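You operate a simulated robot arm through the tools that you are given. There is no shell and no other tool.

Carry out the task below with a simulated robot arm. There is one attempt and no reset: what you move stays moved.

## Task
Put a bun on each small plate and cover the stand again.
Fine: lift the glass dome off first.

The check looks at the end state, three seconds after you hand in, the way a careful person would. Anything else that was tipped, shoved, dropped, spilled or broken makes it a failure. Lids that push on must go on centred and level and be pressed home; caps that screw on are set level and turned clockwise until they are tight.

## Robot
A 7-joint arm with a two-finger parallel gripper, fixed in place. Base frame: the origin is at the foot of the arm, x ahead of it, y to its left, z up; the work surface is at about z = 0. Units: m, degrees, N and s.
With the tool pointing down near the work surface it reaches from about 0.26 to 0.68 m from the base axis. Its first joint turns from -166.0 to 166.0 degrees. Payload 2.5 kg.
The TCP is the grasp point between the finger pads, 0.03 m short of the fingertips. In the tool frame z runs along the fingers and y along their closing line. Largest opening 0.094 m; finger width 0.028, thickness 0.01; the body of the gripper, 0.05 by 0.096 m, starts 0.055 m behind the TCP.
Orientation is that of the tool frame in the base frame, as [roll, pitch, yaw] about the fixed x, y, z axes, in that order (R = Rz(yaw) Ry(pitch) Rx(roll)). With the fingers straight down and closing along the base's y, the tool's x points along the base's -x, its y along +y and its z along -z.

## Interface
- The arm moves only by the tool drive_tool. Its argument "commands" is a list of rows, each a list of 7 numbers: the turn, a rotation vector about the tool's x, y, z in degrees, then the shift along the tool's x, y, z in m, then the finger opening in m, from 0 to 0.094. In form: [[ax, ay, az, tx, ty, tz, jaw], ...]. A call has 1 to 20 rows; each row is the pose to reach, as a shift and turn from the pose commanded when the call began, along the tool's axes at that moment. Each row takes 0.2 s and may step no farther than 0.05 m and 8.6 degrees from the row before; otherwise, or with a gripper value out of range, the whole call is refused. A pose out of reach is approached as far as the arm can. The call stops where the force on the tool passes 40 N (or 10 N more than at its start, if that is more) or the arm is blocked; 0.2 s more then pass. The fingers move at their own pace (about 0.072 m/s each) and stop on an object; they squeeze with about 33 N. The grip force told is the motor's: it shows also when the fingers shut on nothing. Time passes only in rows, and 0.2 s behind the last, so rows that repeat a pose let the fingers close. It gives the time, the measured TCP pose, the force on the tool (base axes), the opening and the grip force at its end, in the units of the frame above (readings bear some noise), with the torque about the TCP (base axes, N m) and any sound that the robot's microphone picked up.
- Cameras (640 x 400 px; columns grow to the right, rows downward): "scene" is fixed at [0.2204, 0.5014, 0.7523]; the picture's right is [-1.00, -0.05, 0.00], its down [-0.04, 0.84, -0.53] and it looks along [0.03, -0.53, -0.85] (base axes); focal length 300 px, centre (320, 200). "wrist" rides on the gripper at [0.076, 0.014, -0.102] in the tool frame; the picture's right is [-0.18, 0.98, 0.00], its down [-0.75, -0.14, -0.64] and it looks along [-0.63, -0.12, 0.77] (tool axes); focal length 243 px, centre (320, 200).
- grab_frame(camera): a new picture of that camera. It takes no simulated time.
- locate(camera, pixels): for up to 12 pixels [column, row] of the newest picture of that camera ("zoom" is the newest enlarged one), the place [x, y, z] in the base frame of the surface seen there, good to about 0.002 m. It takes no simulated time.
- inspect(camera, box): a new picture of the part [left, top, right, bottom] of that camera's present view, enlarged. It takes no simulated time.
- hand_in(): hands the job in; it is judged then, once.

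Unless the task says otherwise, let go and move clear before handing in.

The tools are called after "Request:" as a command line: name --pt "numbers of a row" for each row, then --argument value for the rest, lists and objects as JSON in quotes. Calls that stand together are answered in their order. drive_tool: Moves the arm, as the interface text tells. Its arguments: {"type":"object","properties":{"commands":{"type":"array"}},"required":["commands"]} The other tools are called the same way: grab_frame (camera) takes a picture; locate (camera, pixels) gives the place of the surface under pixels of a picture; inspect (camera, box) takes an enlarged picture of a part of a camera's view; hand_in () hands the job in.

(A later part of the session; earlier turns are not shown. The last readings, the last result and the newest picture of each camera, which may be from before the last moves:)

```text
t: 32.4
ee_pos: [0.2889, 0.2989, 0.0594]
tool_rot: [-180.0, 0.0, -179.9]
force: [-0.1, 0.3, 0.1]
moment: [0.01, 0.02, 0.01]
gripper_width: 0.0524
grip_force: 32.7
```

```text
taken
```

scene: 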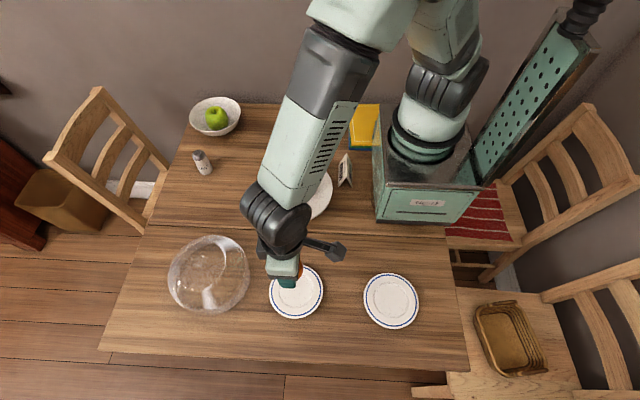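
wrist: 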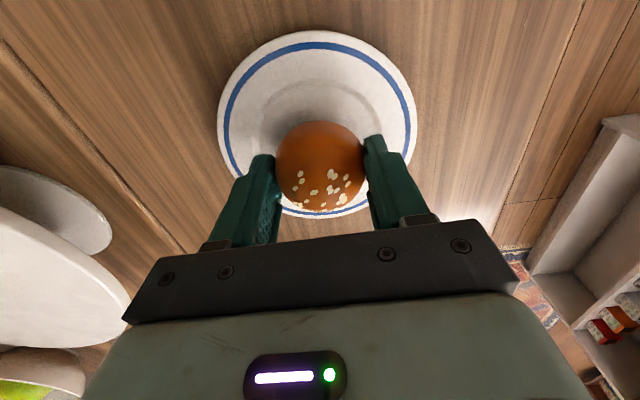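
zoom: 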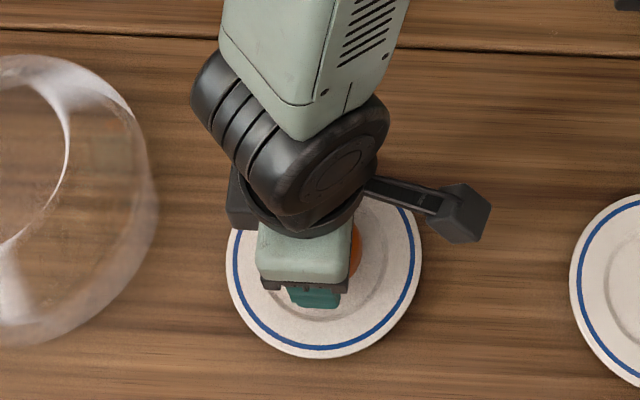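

The bun is just above the plate well, with about 10 mm to go. I'll lower in small steps, watching the force.

Request:
drive_tool --pt "0 0 0 0 0 0.003 0.044" --pt "0 0 0 0 0 0.006 0.044" --pt "0 0 0 0 0 0.008 0.044" --pt "0 0 0 0 0 0.0095 0.044" --pt "0 0 0 0 0 0.0095 0.044"

```text
t: 33.6
ee_pos: [0.2889, 0.3001, 0.0528]
tool_rot: [179.8, 0.1, -180.0]
force: [-6.7, -2.9, 29.2]
moment: [-0.04, 0.21, 0.05]
gripper_width: 0.0524
grip_force: 33.1
```

Contact came a little early, with 29 N upward at TCP z≈0.053. I'll ease up 2.5 mm at once to relieve it.

Request:
drive_tool --pt "0 0 0 0 0 -0.0015 0.044" --pt "0 0 0 0 0 -0.0025 0.044" --pt "0 0 0 0 0 -0.0025 0.044"

Request:
inspect --camera "wrist" --box '[200, 20, 430, 230]'

Request:
inspect --camera "scene" --box '[250, 250, 350, 330]'

```text
t: 34.4
ee_pos: [0.2897, 0.2994, 0.0531]
tool_rot: [-179.9, 0.0, -179.9]
force: [0.2, 0.0, 0.0]
moment: [-0.01, -0.02, -0.01]
gripper_width: 0.0523
grip_force: 33.1
```

```text
1.90 times, centred on (315, 125) of wrist
```

zoom: 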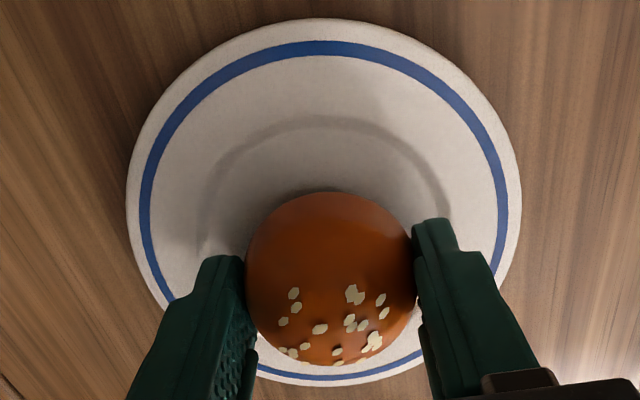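

```text
5.00 times, centred on (300, 290) of scene
```

zoom: 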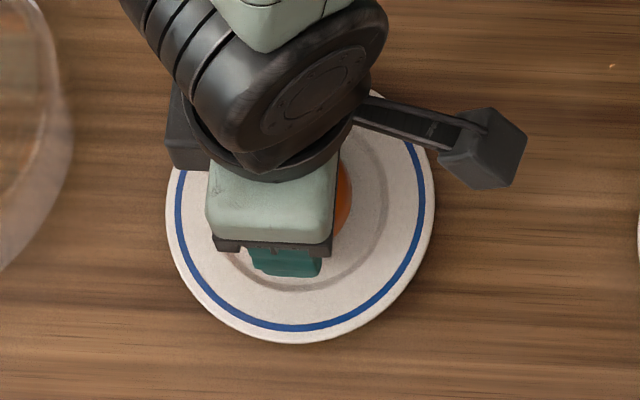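

The force is back to zero at z≈0.053, right at the touching height. I'll lower in half-millimetre steps to find light contact.

Request:
drive_tool --pt "0 0 0 0 0 0.0004 0.044" --pt "0 0 0 0 0 0.0007 0.044" --pt "0 0 0 0 0 0.0007 0.044"

```text
t: 35.2
ee_pos: [0.2888, 0.3007, 0.0532]
tool_rot: [-180.0, 0.0, -180.0]
force: [0.3, -0.2, -0.7]
moment: [0.0, 0.0, 0.01]
gripper_width: 0.0525
grip_force: 33.3
```

Request:
drive_tool --pt "0 0 0 0 0 0.0004 0.044" --pt "0 0 0 0 0 0.0008 0.044" --pt "0 0 0 0 0 0.0008 0.044"

```text
t: 36.0
ee_pos: [0.2882, 0.3011, 0.0518]
tool_rot: [-180.0, 0.0, -180.0]
force: [-3.0, -3.3, 13.4]
moment: [-0.01, 0.07, 0.0]
gripper_width: 0.0523
grip_force: 32.9
```

The force reads 13 N upward at z≈0.052, so the bun rests on the plate. I'll ease off half a millimetre and open the fingers slowly.

Request:
drive_tool --pt "0 0 0 0 0 -0.0005 0.044" --pt "0 0 0 0 0 -0.0006 0.044" --pt "0 0 0 0 0 -0.0006 0.052" --pt "0 0 0 0 0 -0.0006 0.056" --pt "0 0 0 0 0 -0.0006 0.064" --pt "0 0 0 0 0 -0.0006 0.072" --pt "0 0 0 0 0 -0.0006 0.076" --pt "0 0 0 0 0 -0.0006 0.076"

Request:
grab_frame --camera "wrist"

Request:
inspect --camera "scene" --box '[250, 250, 350, 330]'

```text
t: 37.8
ee_pos: [0.2883, 0.2999, 0.0518]
tool_rot: [-180.0, -0.1, -180.0]
force: [0.8, 0.8, 0.0]
moment: [0.04, 0.0, 0.0]
gripper_width: 0.0761
grip_force: 0.0
```

```text
taken
```

wrist: 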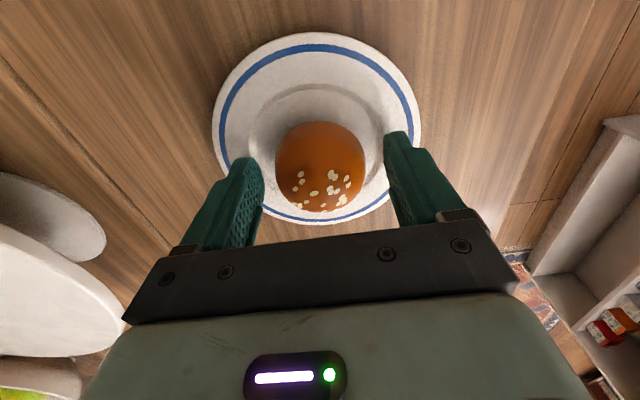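

```text
5.00 times, centred on (300, 290) of scene
```

zoom: 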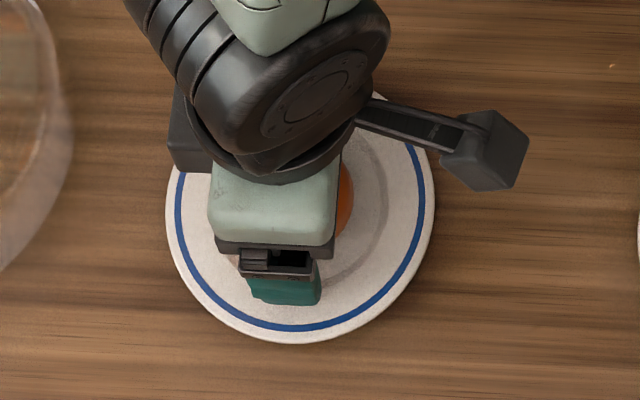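

The bun is released and centred on plate 1. I'll rise straight up and go back over the stand for bun 2.

Request:
drive_tool --pt "0 0 0 0 0 -0.01 0.076" --pt "0 0 0 0 0 -0.03 0.076" --pt "0 0 0 0 0 -0.06 0.08" --pt "0 0 0 0 0 -0.1 0.085" --pt "0 0 0 0 0 -0.14 0.085" --pt "0 0 0 0.001 -0.02 -0.155 0.085" --pt "0 0 0 0.002 -0.05 -0.16 0.085" --pt "0 0 0 0.004 -0.08 -0.16 0.085" --pt "0 0 0 0.006 -0.11 -0.16 0.085" --pt "0 0 0 0.008 -0.14 -0.16 0.085" --pt "0 0 0 0.01 -0.17 -0.16 0.085" --pt "0 0 0 0.011 -0.2 -0.16 0.085" --pt "0 0 0 0.012 -0.23 -0.16 0.085" --pt "0 0 0 0.012 -0.25 -0.16 0.085" --pt "0 0 0 0.012 -0.26 -0.16 0.085" --pt "0 0 0 0.012 -0.26 -0.16 0.085"

Request:
grab_frame --camera "wrist"

Request:
grab_frame --camera "scene"

```text
t: 41.2
ee_pos: [0.2769, 0.0381, 0.212]
tool_rot: [-180.0, 0.0, 180.0]
force: [0.4, -0.5, -0.2]
moment: [-0.01, -0.01, -0.03]
gripper_width: 0.0849
grip_force: 0.0
```

```text
taken
```

wrist: 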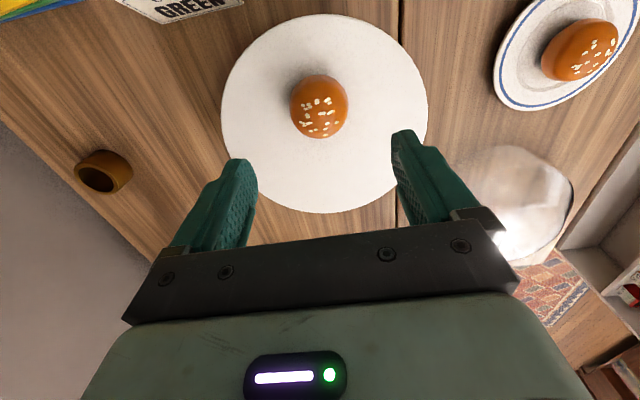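

```text
taken
```

scene: 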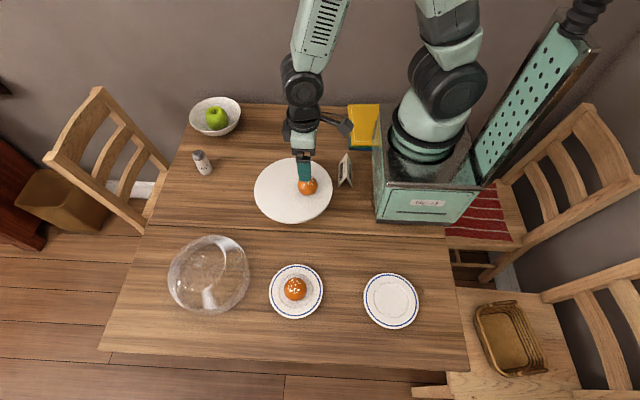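

Bun 1 sits centred on plate 1, and bun 2 is at column 319 under the gripper. I'll confirm its edges before descending.

Request:
locate --camera "wrist" --pixels '[[291, 107], [346, 105], [319, 76], [319, 107], [319, 136], [295, 92], [343, 90], [305, 79], [333, 79]]'

Request:
drive_tool --pt "0 0 0 0 0 0.015 0.085" --pt "0 0 0 0 0 0.035 0.085" --pt "0 0 0 0 0 0.05 0.085" --pt "0 0 0 0 0 0.057 0.085" --pt "0 0 0 0 0 0.057 0.085"

Request:
grab_frame --camera "wrist"

```text
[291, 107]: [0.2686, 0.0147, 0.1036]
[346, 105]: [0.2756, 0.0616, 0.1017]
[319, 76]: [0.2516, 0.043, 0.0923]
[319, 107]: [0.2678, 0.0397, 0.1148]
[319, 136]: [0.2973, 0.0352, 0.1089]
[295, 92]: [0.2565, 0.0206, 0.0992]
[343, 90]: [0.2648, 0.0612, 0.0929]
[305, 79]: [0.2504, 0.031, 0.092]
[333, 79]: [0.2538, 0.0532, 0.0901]
```

```text
t: 42.4
ee_pos: [0.2766, 0.0392, 0.1538]
tool_rot: [179.9, 0.1, 180.0]
force: [-0.1, -0.1, 0.0]
moment: [0.01, -0.03, 0.01]
gripper_width: 0.0848
grip_force: 0.1
```

```text
taken
```

wrist: 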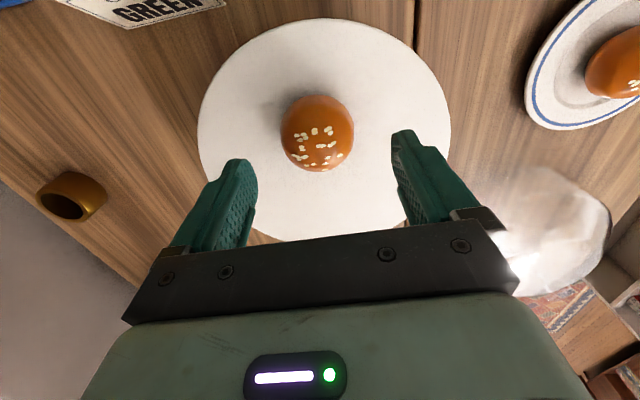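

Bun 2's centre is about (0.276, 0.0378), so I'll shift 1.5 mm, descend to TCP z≈0.112 and close on it.

Request:
drive_tool --pt "0 0 0 0 -0.0015 0.012 0.085" --pt "0 0 0 0 -0.0015 0.024 0.085" --pt "0 0 0 0 -0.0015 0.034 0.085" --pt "0 0 0 0 -0.0015 0.04 0.085" --pt "0 0 0 0 -0.0015 0.042 0.085" --pt "0 0 0 0 -0.0015 0.042 0.085" --pt "0 0 0 0 -0.0015 0.042 0.072" --pt "0 0 0 0 -0.0015 0.042 0.062" --pt "0 0 0 0 -0.0015 0.042 0.056" --pt "0 0 0 0 -0.0015 0.042 0.051" --pt "0 0 0 0 -0.0015 0.042 0.047" --pt "0 0 0 0 -0.0015 0.042 0.044" --pt "0 0 0 0 -0.0015 0.042 0.044"

Request:
grab_frame --camera "wrist"

Request:
inspect --camera "scene" --box '[240, 120, 380, 230]'

```text
t: 45.2
ee_pos: [0.2777, 0.037, 0.1125]
tool_rot: [180.0, 0.0, -180.0]
force: [-0.6, -0.1, -1.2]
moment: [0.03, 0.0, -0.03]
gripper_width: 0.0533
grip_force: 32.7
```

```text
taken
```

wrist: 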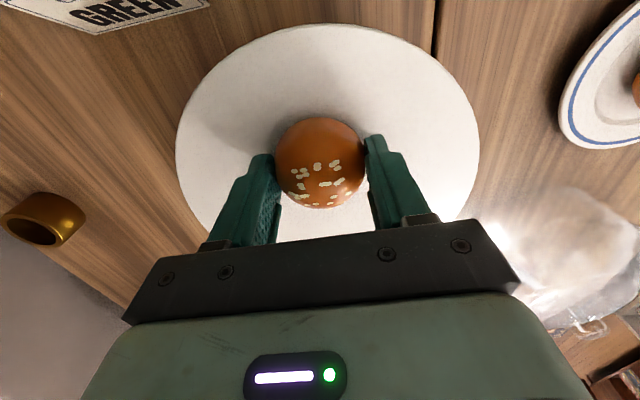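

```text
3.64 times, centred on (310, 175) of scene
```

zoom: 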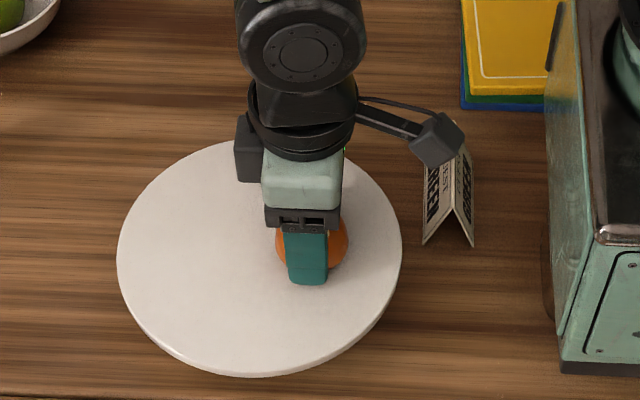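

Bun 2 is gripped at 0.0533 m. I'll lift it and swing in an arc, not too close to the base, toward plate 2, stopping partway at about (0.235, 0.20).

Request:
drive_tool --pt "0 0 0 0 0 -0.005 0.044" --pt "0 0 0 0 0 -0.015 0.044" --pt "0 0 0 0 0 -0.035 0.044" --pt "0 0 0 0 0 -0.055 0.044" --pt "0 0 0 0 0 -0.075 0.044" --pt "0 0 0 0 0 -0.09 0.044" --pt "0 0 0 0.004 0.015 -0.09 0.044" --pt "0 0 0 0.01 0.038 -0.09 0.044" --pt "0 0 0 0.0165 0.063 -0.09 0.044" --pt "0 0 0 0.023 0.088 -0.09 0.044" --pt "0 0 0 0.03 0.113 -0.09 0.044" --pt "0 0 0 0.036 0.138 -0.09 0.044" --pt "0 0 0 0.041 0.156 -0.09 0.044" --pt "0 0 0 0.0427 0.163 -0.09 0.044" --pt "0 0 0 0.0427 0.163 -0.09 0.044"

Request:
grab_frame --camera "scene"

```text
t: 48.4
ee_pos: [0.2343, 0.2013, 0.2058]
tool_rot: [-179.9, 0.0, 179.9]
force: [0.4, 1.2, -0.7]
moment: [0.0, -0.02, 0.01]
gripper_width: 0.0531
grip_force: 32.7
```

```text
taken
```

scene: 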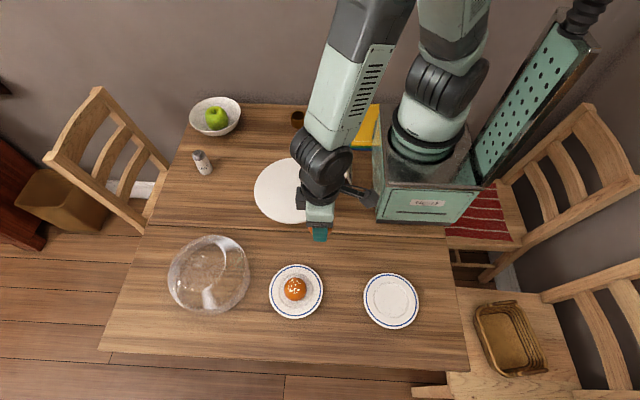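

The bun is secure. The camera arm extends toward the base box at (375,195), so I'll move out in +y first, then along -x to plate 2.

Request:
drive_tool --pt "0 0 0 0.002 0.015 0 0.044" --pt "0 0 0 0.006 0.04 0 0.044" --pt "0 0 0 0.012 0.064 0 0.044" --pt "0 0 0 0.022 0.086 0 0.044" --pt "0 0 0 0.038 0.102 0 0.044" --pt "0 0 0 0.06 0.109 0 0.044" --pt "0 0 0 0.085 0.1097 0 0.044" --pt "0 0 0 0.11 0.1097 0 0.044" --pt "0 0 0 0.135 0.1097 0 0.044" --pt "0 0 0 0.157 0.1097 0 0.044" --pt "0 0 0 0.17 0.1097 0 0.044" --pt "0 0 0 0.1748 0.1097 0 0.044" --pt "0 0 0 0.1748 0.1097 0 0.044"

Request:
grab_frame --camera "scene"

Request:
grab_frame --camera "wrist"

```text
t: 51.4
ee_pos: [0.1028, 0.293, 0.1885]
tool_rot: [-177.7, -0.2, 172.3]
force: [-0.9, -0.1, -1.0]
moment: [0.0, -0.04, 0.0]
gripper_width: 0.0533
grip_force: 32.9
stopped in row 13: the arm was blocked; the commanded pose is now the measured one
```

```text
taken
```

scene: 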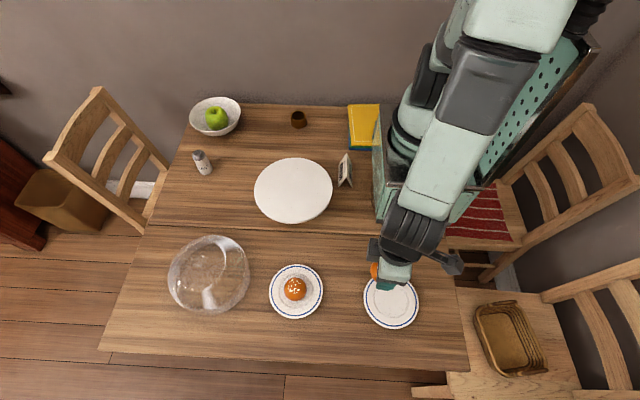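

```text
taken
```

wrist: 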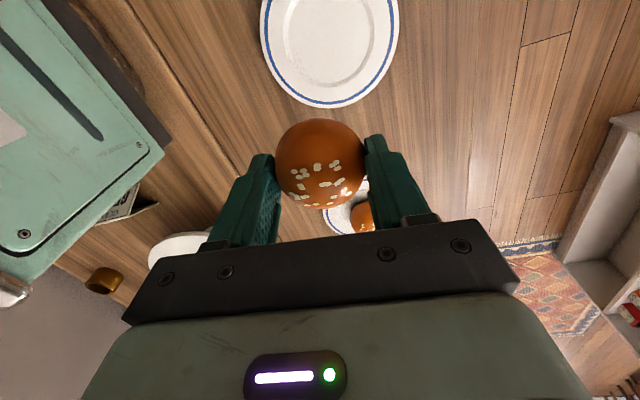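

The arm was blocked at (0.103, 0.293): the tool lags by about 8° of rotation around the base axis, with almost no force on the tool. I'll look closely at the arm near (440,150) to see what stops it.

Request:
inspect --camera "scene" --box '[350, 0, 620, 200]'

Request:
inspect --camera "scene" --box '[340, 130, 520, 340]'

Request:
locate --camera "scene" --pixels '[[500, 100], [560, 60], [480, 170], [420, 185], [450, 160], [440, 100], [470, 80], [500, 40], [540, 20], [590, 10], [405, 130], [445, 260]]'

```text
2.00 times, centred on (485, 100) of scene
```

zoom: 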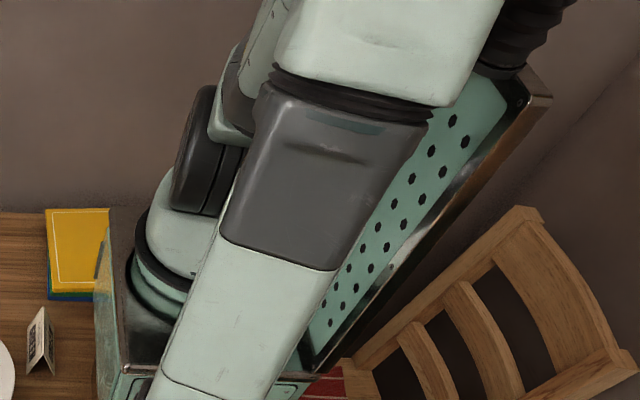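

```text
1.90 times, centred on (430, 235) of scene
```

zoom: 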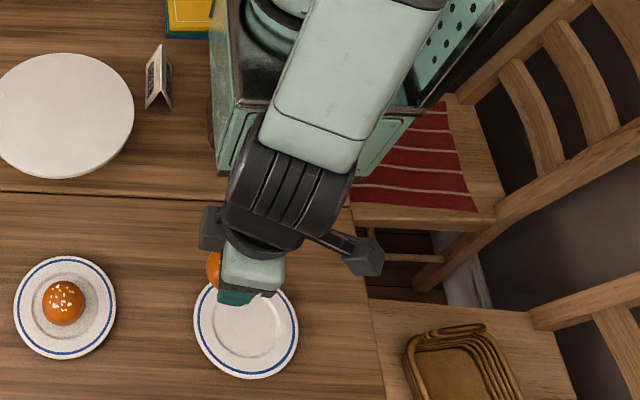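

```text
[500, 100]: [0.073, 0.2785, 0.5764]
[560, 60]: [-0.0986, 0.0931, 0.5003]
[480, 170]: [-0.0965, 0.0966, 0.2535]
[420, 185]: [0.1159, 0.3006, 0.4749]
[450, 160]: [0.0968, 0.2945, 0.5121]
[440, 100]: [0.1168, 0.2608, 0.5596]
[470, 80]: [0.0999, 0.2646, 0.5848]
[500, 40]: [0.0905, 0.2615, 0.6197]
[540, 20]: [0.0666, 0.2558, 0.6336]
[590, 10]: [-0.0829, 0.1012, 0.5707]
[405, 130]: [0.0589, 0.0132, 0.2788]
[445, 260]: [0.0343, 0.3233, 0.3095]
```

The tall perforated panel and its black post stand at about (-0.09, 0.10), z 0.25–0.57, and the arm can't swing further around with the tool vertical. I'll back out to (0.18, 0.30), straighten the tool, and then test whether leaning it lets me reach plate 2.

Request:
drive_tool --pt "-0.4 0 -1.3 -0.012 0.003 -0.002 0.044" --pt "-0.8 0 -2.6 -0.026 0.006 -0.004 0.044" --pt "-1.2 0 -4.0 -0.041 0.009 -0.006 0.044" --pt "-1.7 0 -5.6 -0.056 0.012 -0.009 0.044" --pt "-2.1 0 -7.0 -0.069 0.015 -0.011 0.044" --pt "-2.3 0 -7.7 -0.0754 0.0167 -0.0122 0.044" --pt "-2.3 0 -7.7 -0.0754 0.0167 -0.0122 0.044"

Request:
inspect --camera "scene" --box '[350, 0, 620, 200]'

```text
t: 53.0
ee_pos: [0.1754, 0.3024, 0.2028]
tool_rot: [179.5, -0.2, -179.2]
force: [0.2, 0.1, 0.3]
moment: [0.03, -0.03, -0.01]
gripper_width: 0.0534
grip_force: 33.1
```

```text
2.00 times, centred on (485, 100) of scene
```

zoom: 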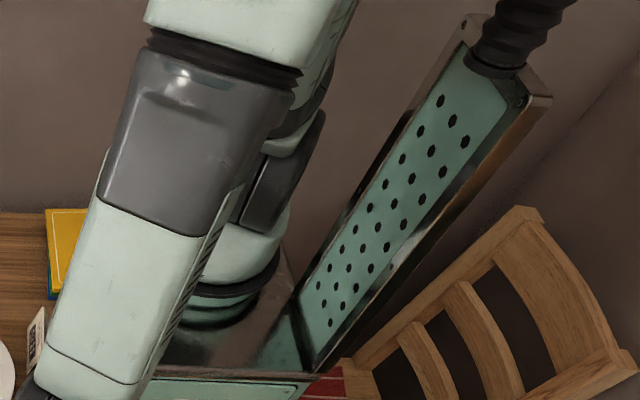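

The bun is still held and the tool is upright again. I'll measure the panel and post to know where the arm's limit is.

Request:
locate --camera "zoom" --pixels '[[305, 300], [315, 350], [400, 170], [430, 200], [470, 60], [520, 110], [490, 70], [525, 20], [180, 150], [150, 250], [300, 60], [230, 20]]'

```text
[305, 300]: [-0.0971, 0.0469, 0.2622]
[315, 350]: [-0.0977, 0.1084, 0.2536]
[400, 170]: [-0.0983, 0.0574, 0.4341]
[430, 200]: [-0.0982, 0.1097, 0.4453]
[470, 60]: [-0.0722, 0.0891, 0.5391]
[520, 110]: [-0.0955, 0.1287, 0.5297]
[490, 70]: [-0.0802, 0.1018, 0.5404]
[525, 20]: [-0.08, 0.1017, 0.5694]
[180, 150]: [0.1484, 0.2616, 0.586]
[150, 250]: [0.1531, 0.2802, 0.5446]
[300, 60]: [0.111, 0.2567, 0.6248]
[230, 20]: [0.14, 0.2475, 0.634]
```

The panel's face is at x≈-0.098, y 0.045–0.13, up to z≈0.54 with the post above it, so the arm must keep its swing below about 70°. Leaning the tool 25° with the wrist toward +x should do it, so I'll test that in free air with the bun held.

Request:
drive_tool --pt "0 4 0 0 0 0 0.044" --pt "0 9 0 0 0.002 0 0.044" --pt "0 14 0 0 0.004 0 0.044" --pt "0 19 0 0 0.006 0 0.044" --pt "0 23 0 0 0.008 0 0.044" --pt "0 25 0 0 0.0086 0 0.044" --pt "0 25 0 0.01 0.0086 0 0.044" --pt "0 25 0 0.025 0.0086 0 0.044" --pt "0 25 0 0.045 0.0086 0 0.044" --pt "0 25 0 0.065 0.0086 0 0.044" --pt "0 25 0 0.065 0.0086 0 0.044"

Request:
grab_frame --camera "scene"

```text
t: 55.4
ee_pos: [0.1087, 0.3109, 0.202]
tool_rot: [179.6, -25.2, -179.2]
force: [0.3, -0.4, -0.5]
moment: [-0.01, 0.01, 0.02]
gripper_width: 0.0529
grip_force: 33.3
```

```text
taken
```

scene: 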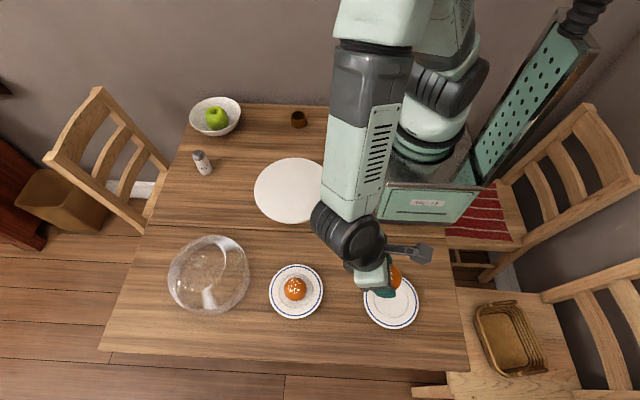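

With the lean the arm reaches (0.109, 0.311) freely, with plenty of room to the panel. I'll continue the last 50 mm in free air to confirm plate 2's centre is reachable.

Request:
drive_tool --pt "0 0 0 0.0091 0 0.0042 0.044" --pt "0 0 0 0.0227 0 0.0106 0.044" --pt "0 0 0 0.0362 0 0.0169 0.044" --pt "0 0 0 0.0445 0 0.0207 0.044" --pt "0 0 0 0.0445 0 0.0207 0.044"

Request:
grab_frame --camera "scene"

Request:
grab_frame --camera "wrist"

```text
t: 56.6
ee_pos: [0.061, 0.311, 0.2031]
tool_rot: [179.5, -25.1, -179.1]
force: [-0.1, 0.3, -1.2]
moment: [0.02, 0.02, 0.0]
gripper_width: 0.0532
grip_force: 33.2
```

```text
taken
```

scene: 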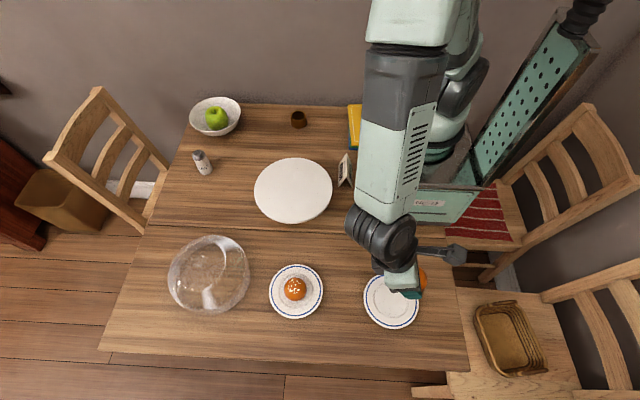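

```text
taken
```

wrist: 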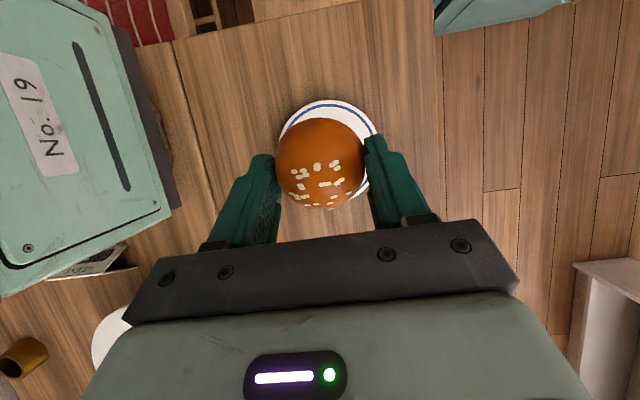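

With a 25° lean the arm reaches plate 2's centre at (0.061, 0.311, 0.203) unblocked. The bun now leans too, so I'll go back, set it upright on the stand and regrasp it with the leaned tool. First I'll retreat and straighten.

Request:
drive_tool --pt "0 0 0 -0.009 0 -0.0042 0.044" --pt "0 0 0 -0.027 0 -0.0126 0.044" --pt "0 0 0 -0.0453 0 -0.0211 0.044" --pt "0 0 0 -0.0634 0 -0.0296 0.044" --pt "0 0 0 -0.0816 0 -0.038 0.044" --pt "0 0 0 -0.0979 0 -0.0456 0.044" --pt "0 -3 0 -0.1033 0 -0.0482 0.044" --pt "0 -8 0 -0.1033 0 -0.0482 0.044" --pt "0 -13 0 -0.1033 0 -0.0482 0.044" --pt "0 -18 0 -0.1033 0 -0.0482 0.044" --pt "0 -22.5 0 -0.1033 0 -0.0482 0.044" --pt "0 -25 0 -0.1033 0 -0.0482 0.044" --pt "0 -25 0 -0.1033 0 -0.0482 0.044"

Request:
grab_frame --camera "wrist"

```text
t: 59.4
ee_pos: [0.1741, 0.3117, 0.2035]
tool_rot: [179.4, -0.1, -179.3]
force: [1.0, -0.9, -0.7]
moment: [-0.02, 0.0, 0.0]
gripper_width: 0.0529
grip_force: 32.8
```

```text
taken
```

wrist: 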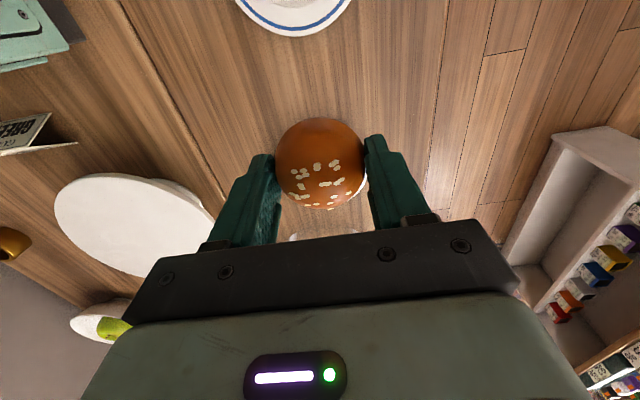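

The tool is upright again and the bun is steady in the pads. I'll return above the stand at about (0.30, 0.037), correcting the small 0.6° tilt and yaw residue on the way.

Request:
drive_tool --pt "0.1 0 0.1 -0.005 -0.011 0 0.044" --pt "0.2 0 0.2 -0.0145 -0.033 0 0.044" --pt "0.3 0 0.3 -0.0245 -0.055 -0.001 0.044" --pt "0.4 0 0.4 -0.034 -0.077 -0.001 0.044" --pt "0.5 0 0.5 -0.044 -0.099 -0.001 0.044" --pt "0.6 0 0.6 -0.0535 -0.121 -0.0015 0.044" --pt "0.6 0 0.7 -0.0635 -0.143 -0.0015 0.044" --pt "0.6 0 0.7 -0.073 -0.165 -0.002 0.044" --pt "0.6 0 0.7 -0.083 -0.187 -0.002 0.044" --pt "0.6 0 0.7 -0.0925 -0.209 -0.0025 0.044" --pt "0.6 0 0.7 -0.1025 -0.231 -0.0025 0.044" --pt "0.6 0 0.7 -0.112 -0.253 -0.003 0.044" --pt "0.6 0 0.7 -0.119 -0.268 -0.003 0.044" --pt "0.6 0 0.7 -0.1226 -0.2765 -0.003 0.044" --pt "0.6 0 0.7 -0.1226 -0.2765 -0.003 0.044"

Request:
grab_frame --camera "wrist"

Request:
grab_frame --camera "scene"

```text
t: 62.6
ee_pos: [0.3016, 0.0356, 0.2036]
tool_rot: [-179.8, -0.3, -180.0]
force: [0.5, 0.5, -0.9]
moment: [-0.01, -0.03, 0.0]
gripper_width: 0.053
grip_force: 33.3
```

```text
taken
```

wrist: 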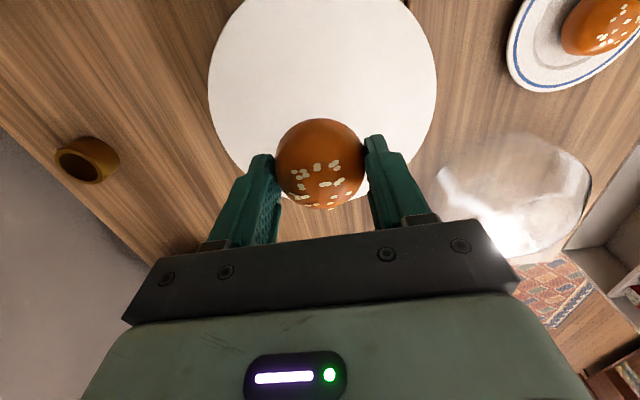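

```text
taken
```

scene: 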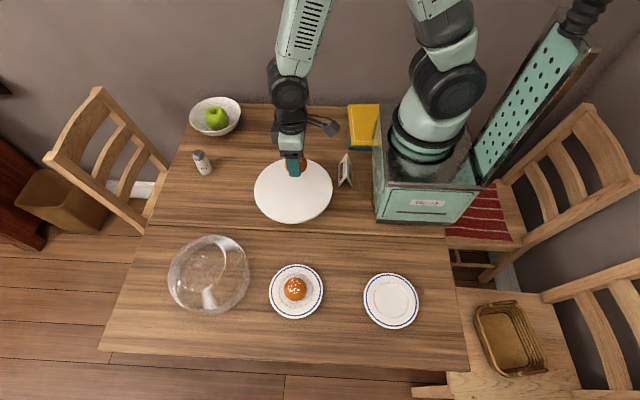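

The bun is over the stand's centre at (0.3016, 0.0356). I'll lower it to just above the surface, where it rested at TCP z≈0.1125.

Request:
drive_tool --pt "0 0 0 0 0 0.015 0.044" --pt "0 0 0 0 0 0.035 0.044" --pt "0 0 0 0 0 0.055 0.044" --pt "0 0 0 0 0 0.07 0.044" --pt "0 0 0 0 0 0.08 0.044" --pt "0 0 0 0 0 0.086 0.044" --pt "0 0 0 0 0 0.0885 0.044" --pt "0 0 0 0 0 0.0885 0.044"

```text
t: 64.4
ee_pos: [0.3016, 0.0356, 0.114]
tool_rot: [-179.9, -0.3, -180.0]
force: [-0.7, -0.5, -0.8]
moment: [0.03, 0.03, -0.03]
gripper_width: 0.0533
grip_force: 33.1
```

The force is still near zero at z≈0.114, so I'll continue in sub-millimetre steps until I feel light contact.

Request:
drive_tool --pt "0 0 0 0 0 0.0006 0.044" --pt "0 0 0 0 0 0.0012 0.044" --pt "0 0 0 0 0 0.0012 0.044"

```text
t: 65.2
ee_pos: [0.2988, 0.0365, 0.1144]
tool_rot: [-179.9, -0.2, -179.9]
force: [-0.2, -0.5, -0.4]
moment: [0.01, 0.01, -0.02]
gripper_width: 0.0533
grip_force: 33.4
```

There is still no contact. I'll go another 0.8 mm.

Request:
drive_tool --pt "0 0 0 0 0 0.0004 0.044" --pt "0 0 0 0 0 0.0008 0.044" --pt "0 0 0 0 0 0.0008 0.044"

```text
t: 66.0
ee_pos: [0.3017, 0.0354, 0.1135]
tool_rot: [-179.9, -0.3, 180.0]
force: [0.4, -0.3, -1.3]
moment: [-0.01, -0.02, 0.03]
gripper_width: 0.0531
grip_force: 33.5
```

The force is still only the bun's own weight. I'll go down another 0.8 mm.

Request:
drive_tool --pt "0 0 0 0 0 0.0004 0.044" --pt "0 0 0 0 0 0.0008 0.044" --pt "0 0 0 0 0 0.0008 0.044"

```text
t: 66.8
ee_pos: [0.3006, 0.0375, 0.1124]
tool_rot: [-179.8, -0.3, -180.0]
force: [-5.3, -5.5, 30.2]
moment: [-0.26, 0.1, -0.06]
gripper_width: 0.0531
grip_force: 33.0
```

Contact came abruptly, at 30 N. I'll ease off 0.6 mm and then open the fingers slowly.

Request:
drive_tool --pt "0 0 0 0 0 -0.0004 0.044" --pt "0 0 0 0 0 -0.0006 0.044" --pt "0 0 0 0 0 -0.0006 0.044"

```text
t: 67.6
ee_pos: [0.3003, 0.0364, 0.1121]
tool_rot: [180.0, -0.2, -179.9]
force: [1.3, 2.0, 4.0]
moment: [0.07, -0.08, 0.03]
gripper_width: 0.053
grip_force: 32.8
```

The force is down to a light 4 N, so the bun is resting on the stand. I'll open the fingers slowly.

Request:
drive_tool --pt "0 0 0 0 0 0 0.052" --pt "0 0 0 0 0 0 0.056" --pt "0 0 0 0 0 0 0.064" --pt "0 0 0 0 0 0 0.072" --pt "0 0 0 0 0 0 0.08" --pt "0 0 0 0 0 0 0.085" --pt "0 0 0 0 0 0 0.085"

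Request:
grab_frame --camera "wrist"

Request:
inspect --camera "scene" --box '[240, 120, 380, 230]'

```text
t: 69.2
ee_pos: [0.3015, 0.0351, 0.1135]
tool_rot: [-179.9, -0.3, -180.0]
force: [0.4, 0.8, 0.3]
moment: [0.02, -0.02, 0.0]
gripper_width: 0.0849
grip_force: 0.2
```

```text
taken
```

wrist: 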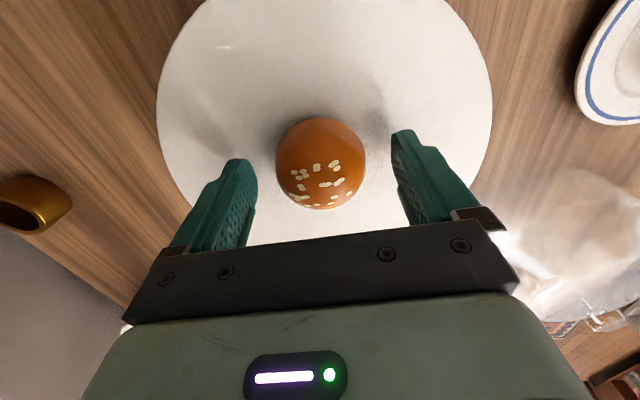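

```text
3.64 times, centred on (310, 175) of scene
```

zoom: 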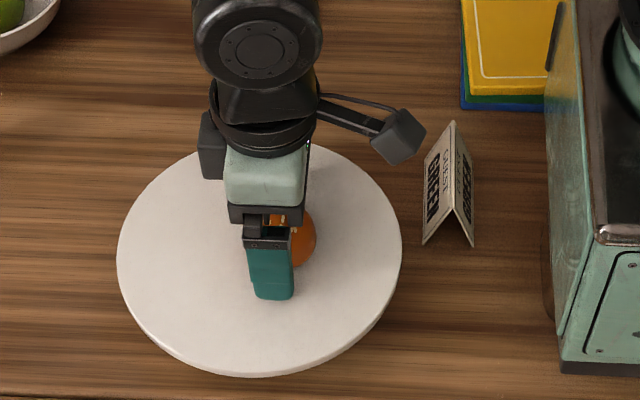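

Bun 2 stands upright on the stand at about (0.3005, 0.036). I'll raise 10 mm, lean the tool 25° in place with the fingers straddling the bun, shift it 8.5 mm, and lower again.

Request:
drive_tool --pt "0 0 0 0 0 -0.005 0.085" --pt "0 0 0 0 0 -0.012 0.085" --pt "0 4 0 -0.001 0 -0.012 0.085" --pt "0 9 0 -0.003 0 -0.012 0.085" --pt "0 14 0 -0.005 0 -0.012 0.085" --pt "0 19 0 -0.007 0 -0.012 0.085" --pt "0 23 0 -0.0085 0 -0.012 0.085" --pt "0 25 0 -0.0085 0 -0.012 0.085" --pt "0 25 0 -0.0085 0 -0.012 0.085"

Request:
grab_frame --camera "wrist"

Request:
inspect --camera "scene" --box '[240, 120, 380, 230]'

```text
t: 71.2
ee_pos: [0.3088, 0.0369, 0.1251]
tool_rot: [-179.9, -25.3, -180.0]
force: [0.5, 0.7, -0.7]
moment: [0.01, 0.01, 0.0]
gripper_width: 0.0851
grip_force: 0.0
```

```text
taken
```

wrist: 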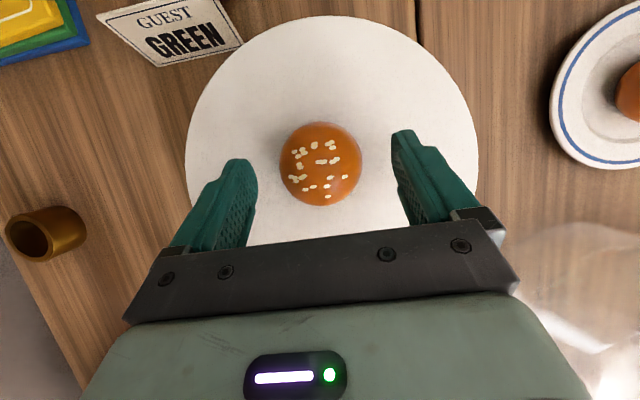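

```text
3.64 times, centred on (310, 175) of scene
```

zoom: 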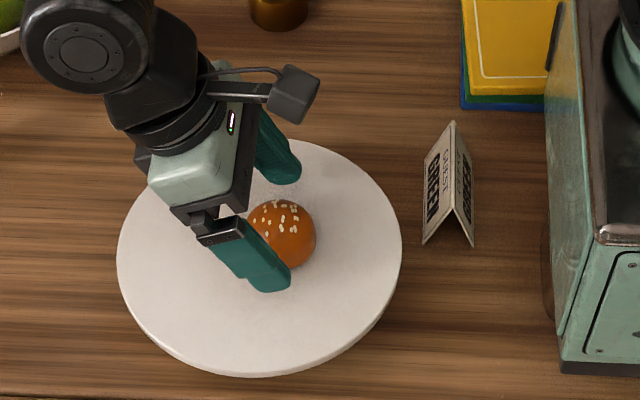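

The leaned fingers straddle the bun, which is centred at column 320. I'll lower 12 mm and close on it.

Request:
drive_tool --pt "0 0 0 -0.0017 0 0.0036 0.085" --pt "0 0 0 -0.0034 0 0.0073 0.085" --pt "0 0 0 -0.0051 0 0.0109 0.085" --pt "0 0 0 -0.0051 0 0.0109 0.085" --pt "0 0 0 -0.0051 0 0.0109 0.072" --pt "0 0 0 -0.0051 0 0.0109 0.062" --pt "0 0 0 -0.0051 0 0.0109 0.056" --pt "0 0 0 -0.0051 0 0.0109 0.051" --pt "0 0 0 -0.0051 0 0.0109 0.047" --pt "0 0 0 -0.0051 0 0.0109 0.044" --pt "0 0 0 -0.0051 0 0.0109 0.044"

Request:
grab_frame --camera "wrist"

Request:
inspect --camera "scene" --box '[240, 120, 380, 230]'

```text
t: 73.6
ee_pos: [0.3097, 0.0372, 0.1125]
tool_rot: [-179.8, -25.3, -179.9]
force: [0.5, 0.1, 0.5]
moment: [-0.02, -0.04, -0.02]
gripper_width: 0.0536
grip_force: 32.4
```

```text
taken
```

wrist: 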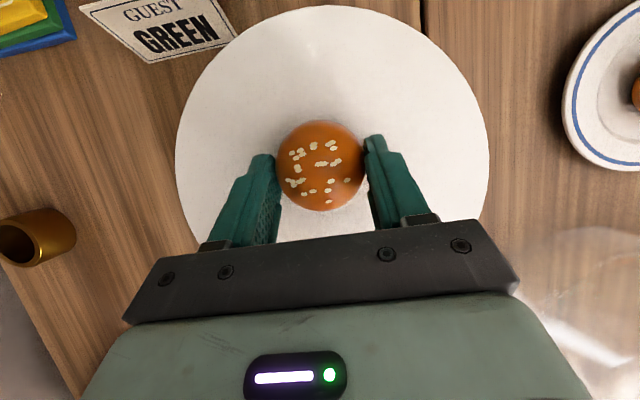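

```text
3.64 times, centred on (310, 175) of scene
```

zoom: 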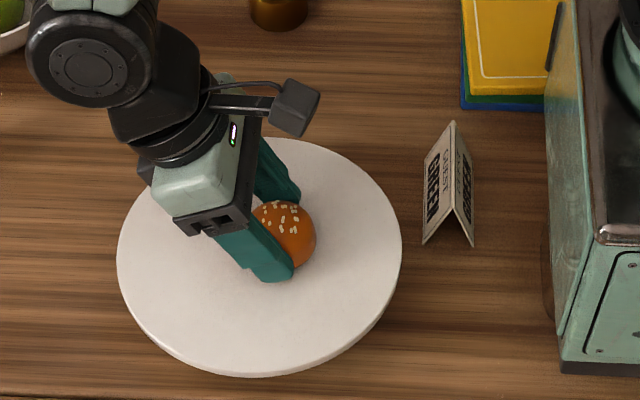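

The bun is gripped at 0.0536 m with the lean. I'll lift it 90 mm and carry it by way of (0.27, 0.20).

Request:
drive_tool --pt "0 0 0 0.0021 0 -0.0045 0.044" --pt "0 0 0 0.0064 0 -0.0136 0.044" --pt "0 0 0 0.0149 0 -0.0316 0.044" --pt "0 0 0 0.0235 0 -0.0497 0.044" --pt "0 0 0 0.032 0 -0.0678 0.044" --pt "0 0 0 0.0384 0 -0.0814 0.044" --pt "0 0 0 0.0416 0.0147 -0.0799 0.044" --pt "0 0 0 0.0469 0.0391 -0.0774 0.044" --pt "0 0 0 0.0522 0.0636 -0.0749 0.044" --pt "0 0 0 0.0578 0.0897 -0.0722 0.044" --pt "0 0 0 0.0631 0.1141 -0.0697 0.044" --pt "0 0 0 0.0684 0.1386 -0.0672 0.044" --pt "0 0 0 0.0723 0.1565 -0.0654 0.044" --pt "0 0 0 0.0737 0.163 -0.0647 0.044" --pt "0 0 0 0.0737 0.163 -0.0647 0.044"

Request:
grab_frame --camera "scene"

Request:
grab_frame --camera "wrist"

```text
t: 76.8
ee_pos: [0.2698, 0.199, 0.2021]
tool_rot: [-179.8, -25.3, 179.9]
force: [0.4, -0.6, -1.1]
moment: [-0.02, -0.01, 0.0]
gripper_width: 0.053
grip_force: 32.9
```

```text
taken
```

scene: 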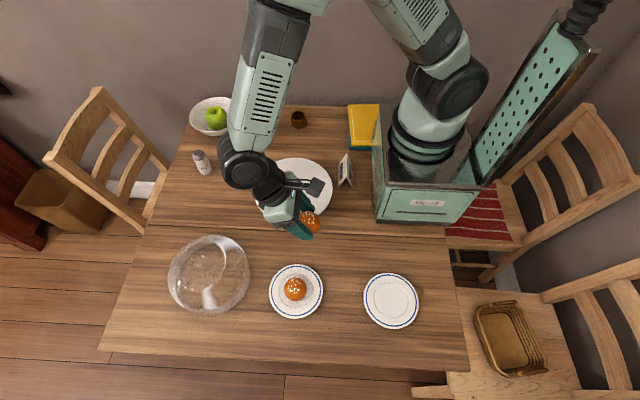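

```text
taken
```

wrist: 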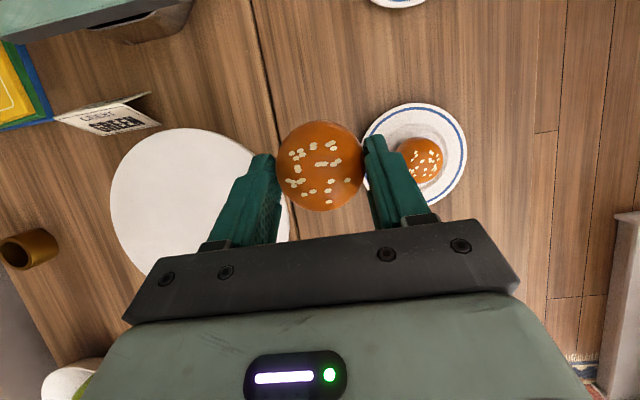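

The bun is carried upright in the leaned hand. I'll continue to above plate 2, with TCP target (0.068, 0.311) so that the bun is over (0.0595, 0.311).

Request:
drive_tool --pt "0 0 0 0.0073 0.0045 0.0035 0.044" --pt "0 0 0 0.0237 0.0146 0.0112 0.044" --pt "0 0 0 0.042 0.0258 0.0198 0.044" --pt "0 0 0 0.0603 0.037 0.0285 0.044" --pt "0 0 0 0.0785 0.0482 0.0371 0.044" --pt "0 0 0 0.0968 0.0594 0.0457 0.044" --pt "0 0 0 0.115 0.0706 0.0544 0.044" --pt "0 0 0 0.1333 0.0818 0.063 0.044" --pt "0 0 0 0.1516 0.093 0.0716 0.044" --pt "0 0 0 0.168 0.103 0.0794 0.044" --pt "0 0 0 0.179 0.1098 0.0846 0.044" --pt "0 0 0 0.1826 0.112 0.0863 0.044" --pt "0 0 0 0.1826 0.112 0.0863 0.044"

Request:
grab_frame --camera "scene"

Request:
grab_frame --camera "wrist"

```text
t: 79.6
ee_pos: [0.0678, 0.313, 0.2014]
tool_rot: [-179.8, -25.3, 179.9]
force: [-0.2, -0.3, -0.1]
moment: [0.01, -0.03, -0.05]
gripper_width: 0.0531
grip_force: 32.7
```

```text
taken
```

scene: 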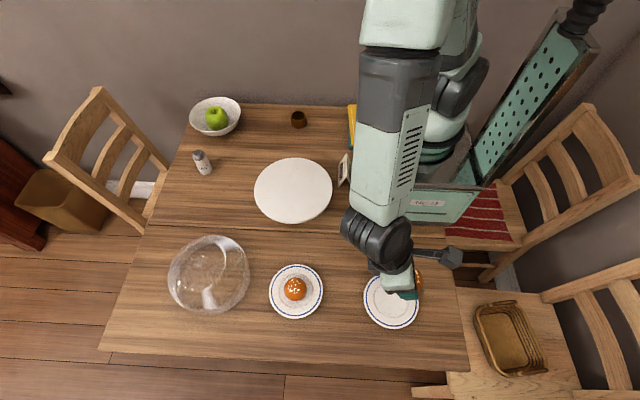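

```text
taken
```

wrist: 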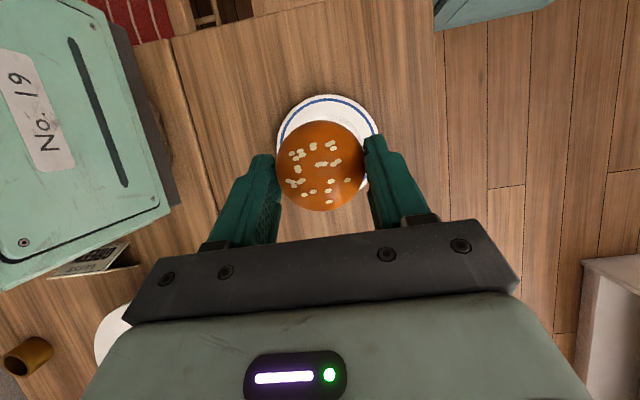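

The bun is above plate 2. I'll check the plate's visible edges from here against the known centre.

Request:
locate --camera "wrist" --pixels '[[326, 97], [279, 128], [374, 126], [300, 103], [352, 103], [290, 112], [364, 112], [327, 108]]'

Request:
locate --camera "scene" --pixels '[[366, 308], [388, 327], [412, 313], [372, 318], [402, 325], [364, 300]]'

```text
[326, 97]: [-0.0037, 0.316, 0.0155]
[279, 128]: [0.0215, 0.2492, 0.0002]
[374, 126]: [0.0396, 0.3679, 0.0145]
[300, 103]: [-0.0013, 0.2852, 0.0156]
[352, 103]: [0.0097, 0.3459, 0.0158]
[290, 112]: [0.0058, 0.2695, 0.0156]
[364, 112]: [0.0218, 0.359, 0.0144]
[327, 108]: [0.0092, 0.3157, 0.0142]
```

```text
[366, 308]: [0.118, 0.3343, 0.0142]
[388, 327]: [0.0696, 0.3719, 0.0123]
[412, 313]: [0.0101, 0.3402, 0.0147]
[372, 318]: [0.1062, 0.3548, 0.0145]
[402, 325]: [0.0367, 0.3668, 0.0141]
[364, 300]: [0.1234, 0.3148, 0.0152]
```

Plate 2's centre is confirmed at (0.0597, 0.311), and the bun is over it within about 1 mm. I'll lower to about 7 mm above contact.

Request:
drive_tool --pt "0 0 0 -0.0064 -0.001 0.0136 0.044" --pt "0 0 0 -0.0171 -0.001 0.0362 0.044" --pt "0 0 0 -0.0278 -0.001 0.0588 0.044" --pt "0 0 0 -0.0384 -0.001 0.0814 0.044" --pt "0 0 0 -0.047 -0.001 0.0994 0.044" --pt "0 0 0 -0.0534 -0.001 0.113 0.044" --pt "0 0 0 -0.0576 -0.001 0.122 0.044" --pt "0 0 0 -0.06 -0.001 0.127 0.044" --pt "0 0 0 -0.06 -0.001 0.127 0.044"

Request:
grab_frame --camera "wrist"

Request:
inspect --camera "scene" --box '[340, 200, 470, 340]'

```text
t: 81.6
ee_pos: [0.0682, 0.3102, 0.061]
tool_rot: [-179.9, -25.3, 179.9]
force: [0.3, 0.2, 0.1]
moment: [-0.04, -0.02, 0.01]
gripper_width: 0.053
grip_force: 32.7
```

```text
taken
```

wrist: 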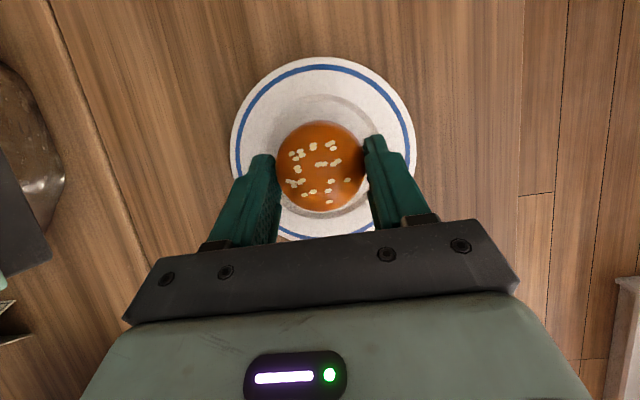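

```text
2.86 times, centred on (405, 270) of scene
```

zoom: 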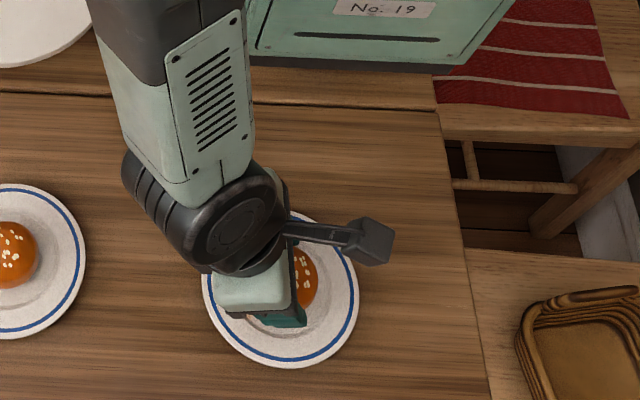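

The bun is centred over the plate well with TCP z≈0.061. I'll lower 5 mm in small steps.

Request:
drive_tool --pt "0 0 0 -0.0009 0 0.0018 0.044" --pt "0 0 0 -0.0015 0 0.0032 0.044" --pt "0 0 0 -0.0021 0 0.0045 0.044" --pt "0 0 0 -0.0021 0 0.0045 0.044"

```text
t: 82.6
ee_pos: [0.069, 0.3095, 0.0569]
tool_rot: [-179.7, -25.1, 179.9]
force: [0.9, -0.4, -1.3]
moment: [-0.03, 0.0, 0.0]
gripper_width: 0.053
grip_force: 32.6
```

There is no contact yet at z≈0.056. I'll lower 1.2 mm more.

Request:
drive_tool --pt "0 0 0 -0.0003 0 0.0005 0.044" --pt "0 0 0 -0.0005 0 0.0011 0.044" --pt "0 0 0 -0.0005 0 0.0011 0.044"

```text
t: 83.4
ee_pos: [0.0685, 0.3102, 0.0542]
tool_rot: [-179.8, -25.3, -180.0]
force: [0.1, 0.5, -0.7]
moment: [-0.04, 0.0, -0.03]
gripper_width: 0.053
grip_force: 33.2
```

There is still no contact at z≈0.054. I'll go 0.6 mm more.

Request:
drive_tool --pt "0 0 0 -0.0001 0 0.0003 0.044" --pt "0 0 0 -0.0003 0 0.0005 0.044" --pt "0 0 0 -0.0003 0 0.0005 0.044"

```text
t: 84.2
ee_pos: [0.0692, 0.3098, 0.0547]
tool_rot: [-179.8, -25.3, 180.0]
force: [-0.6, -0.6, -0.5]
moment: [-0.01, 0.0, -0.01]
gripper_width: 0.053
grip_force: 32.8
```

There is still no contact. Another 0.6 mm.

Request:
drive_tool --pt "0 0 0 -0.0001 0 0.0003 0.044" --pt "0 0 0 -0.0003 0 0.0005 0.044" --pt "0 0 0 -0.0003 0 0.0005 0.044"

```text
t: 85.0
ee_pos: [0.0689, 0.3097, 0.0553]
tool_rot: [-179.8, -25.3, -180.0]
force: [0.4, -0.4, -1.1]
moment: [0.02, -0.02, 0.01]
gripper_width: 0.0528
grip_force: 33.2
```

The force is still only the bun's weight. Another 0.6 mm.

Request:
drive_tool --pt "0 0 0 -0.0001 0 0.0003 0.044" --pt "0 0 0 -0.0003 0 0.0005 0.044" --pt "0 0 0 -0.0003 0 0.0005 0.044"

```text
t: 85.8
ee_pos: [0.0696, 0.3109, 0.0546]
tool_rot: [-179.7, -25.3, 179.9]
force: [0.0, 0.4, -0.1]
moment: [0.01, -0.01, -0.01]
gripper_width: 0.0526
grip_force: 32.3
```

The force is nil at z≈0.054. I'll lower 1 mm more and watch the force.

Request:
drive_tool --pt "0 0 0 -0.0002 0 0.0005 0.044" --pt "0 0 0 -0.0004 0 0.0009 0.044" --pt "0 0 0 -0.0004 0 0.0009 0.044"

Request:
inspect --camera "wrist" --box '[220, 50, 430, 250]'

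```text
t: 86.6
ee_pos: [0.0672, 0.3102, 0.0525]
tool_rot: [-179.8, -25.4, -180.0]
force: [3.4, -2.6, 16.6]
moment: [-0.32, 0.03, 0.03]
gripper_width: 0.0528
grip_force: 33.1
```

```text
2.00 times, centred on (325, 150) of wrist
```

zoom: 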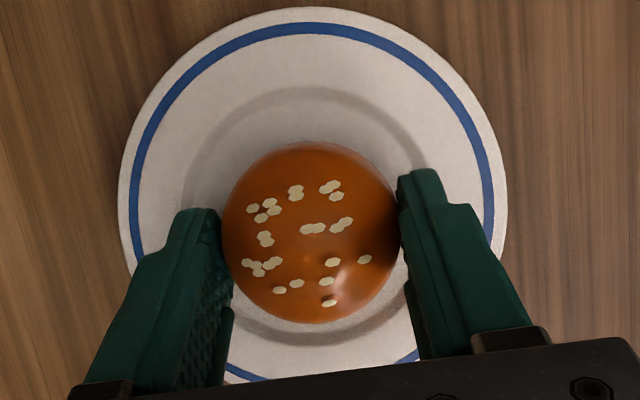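

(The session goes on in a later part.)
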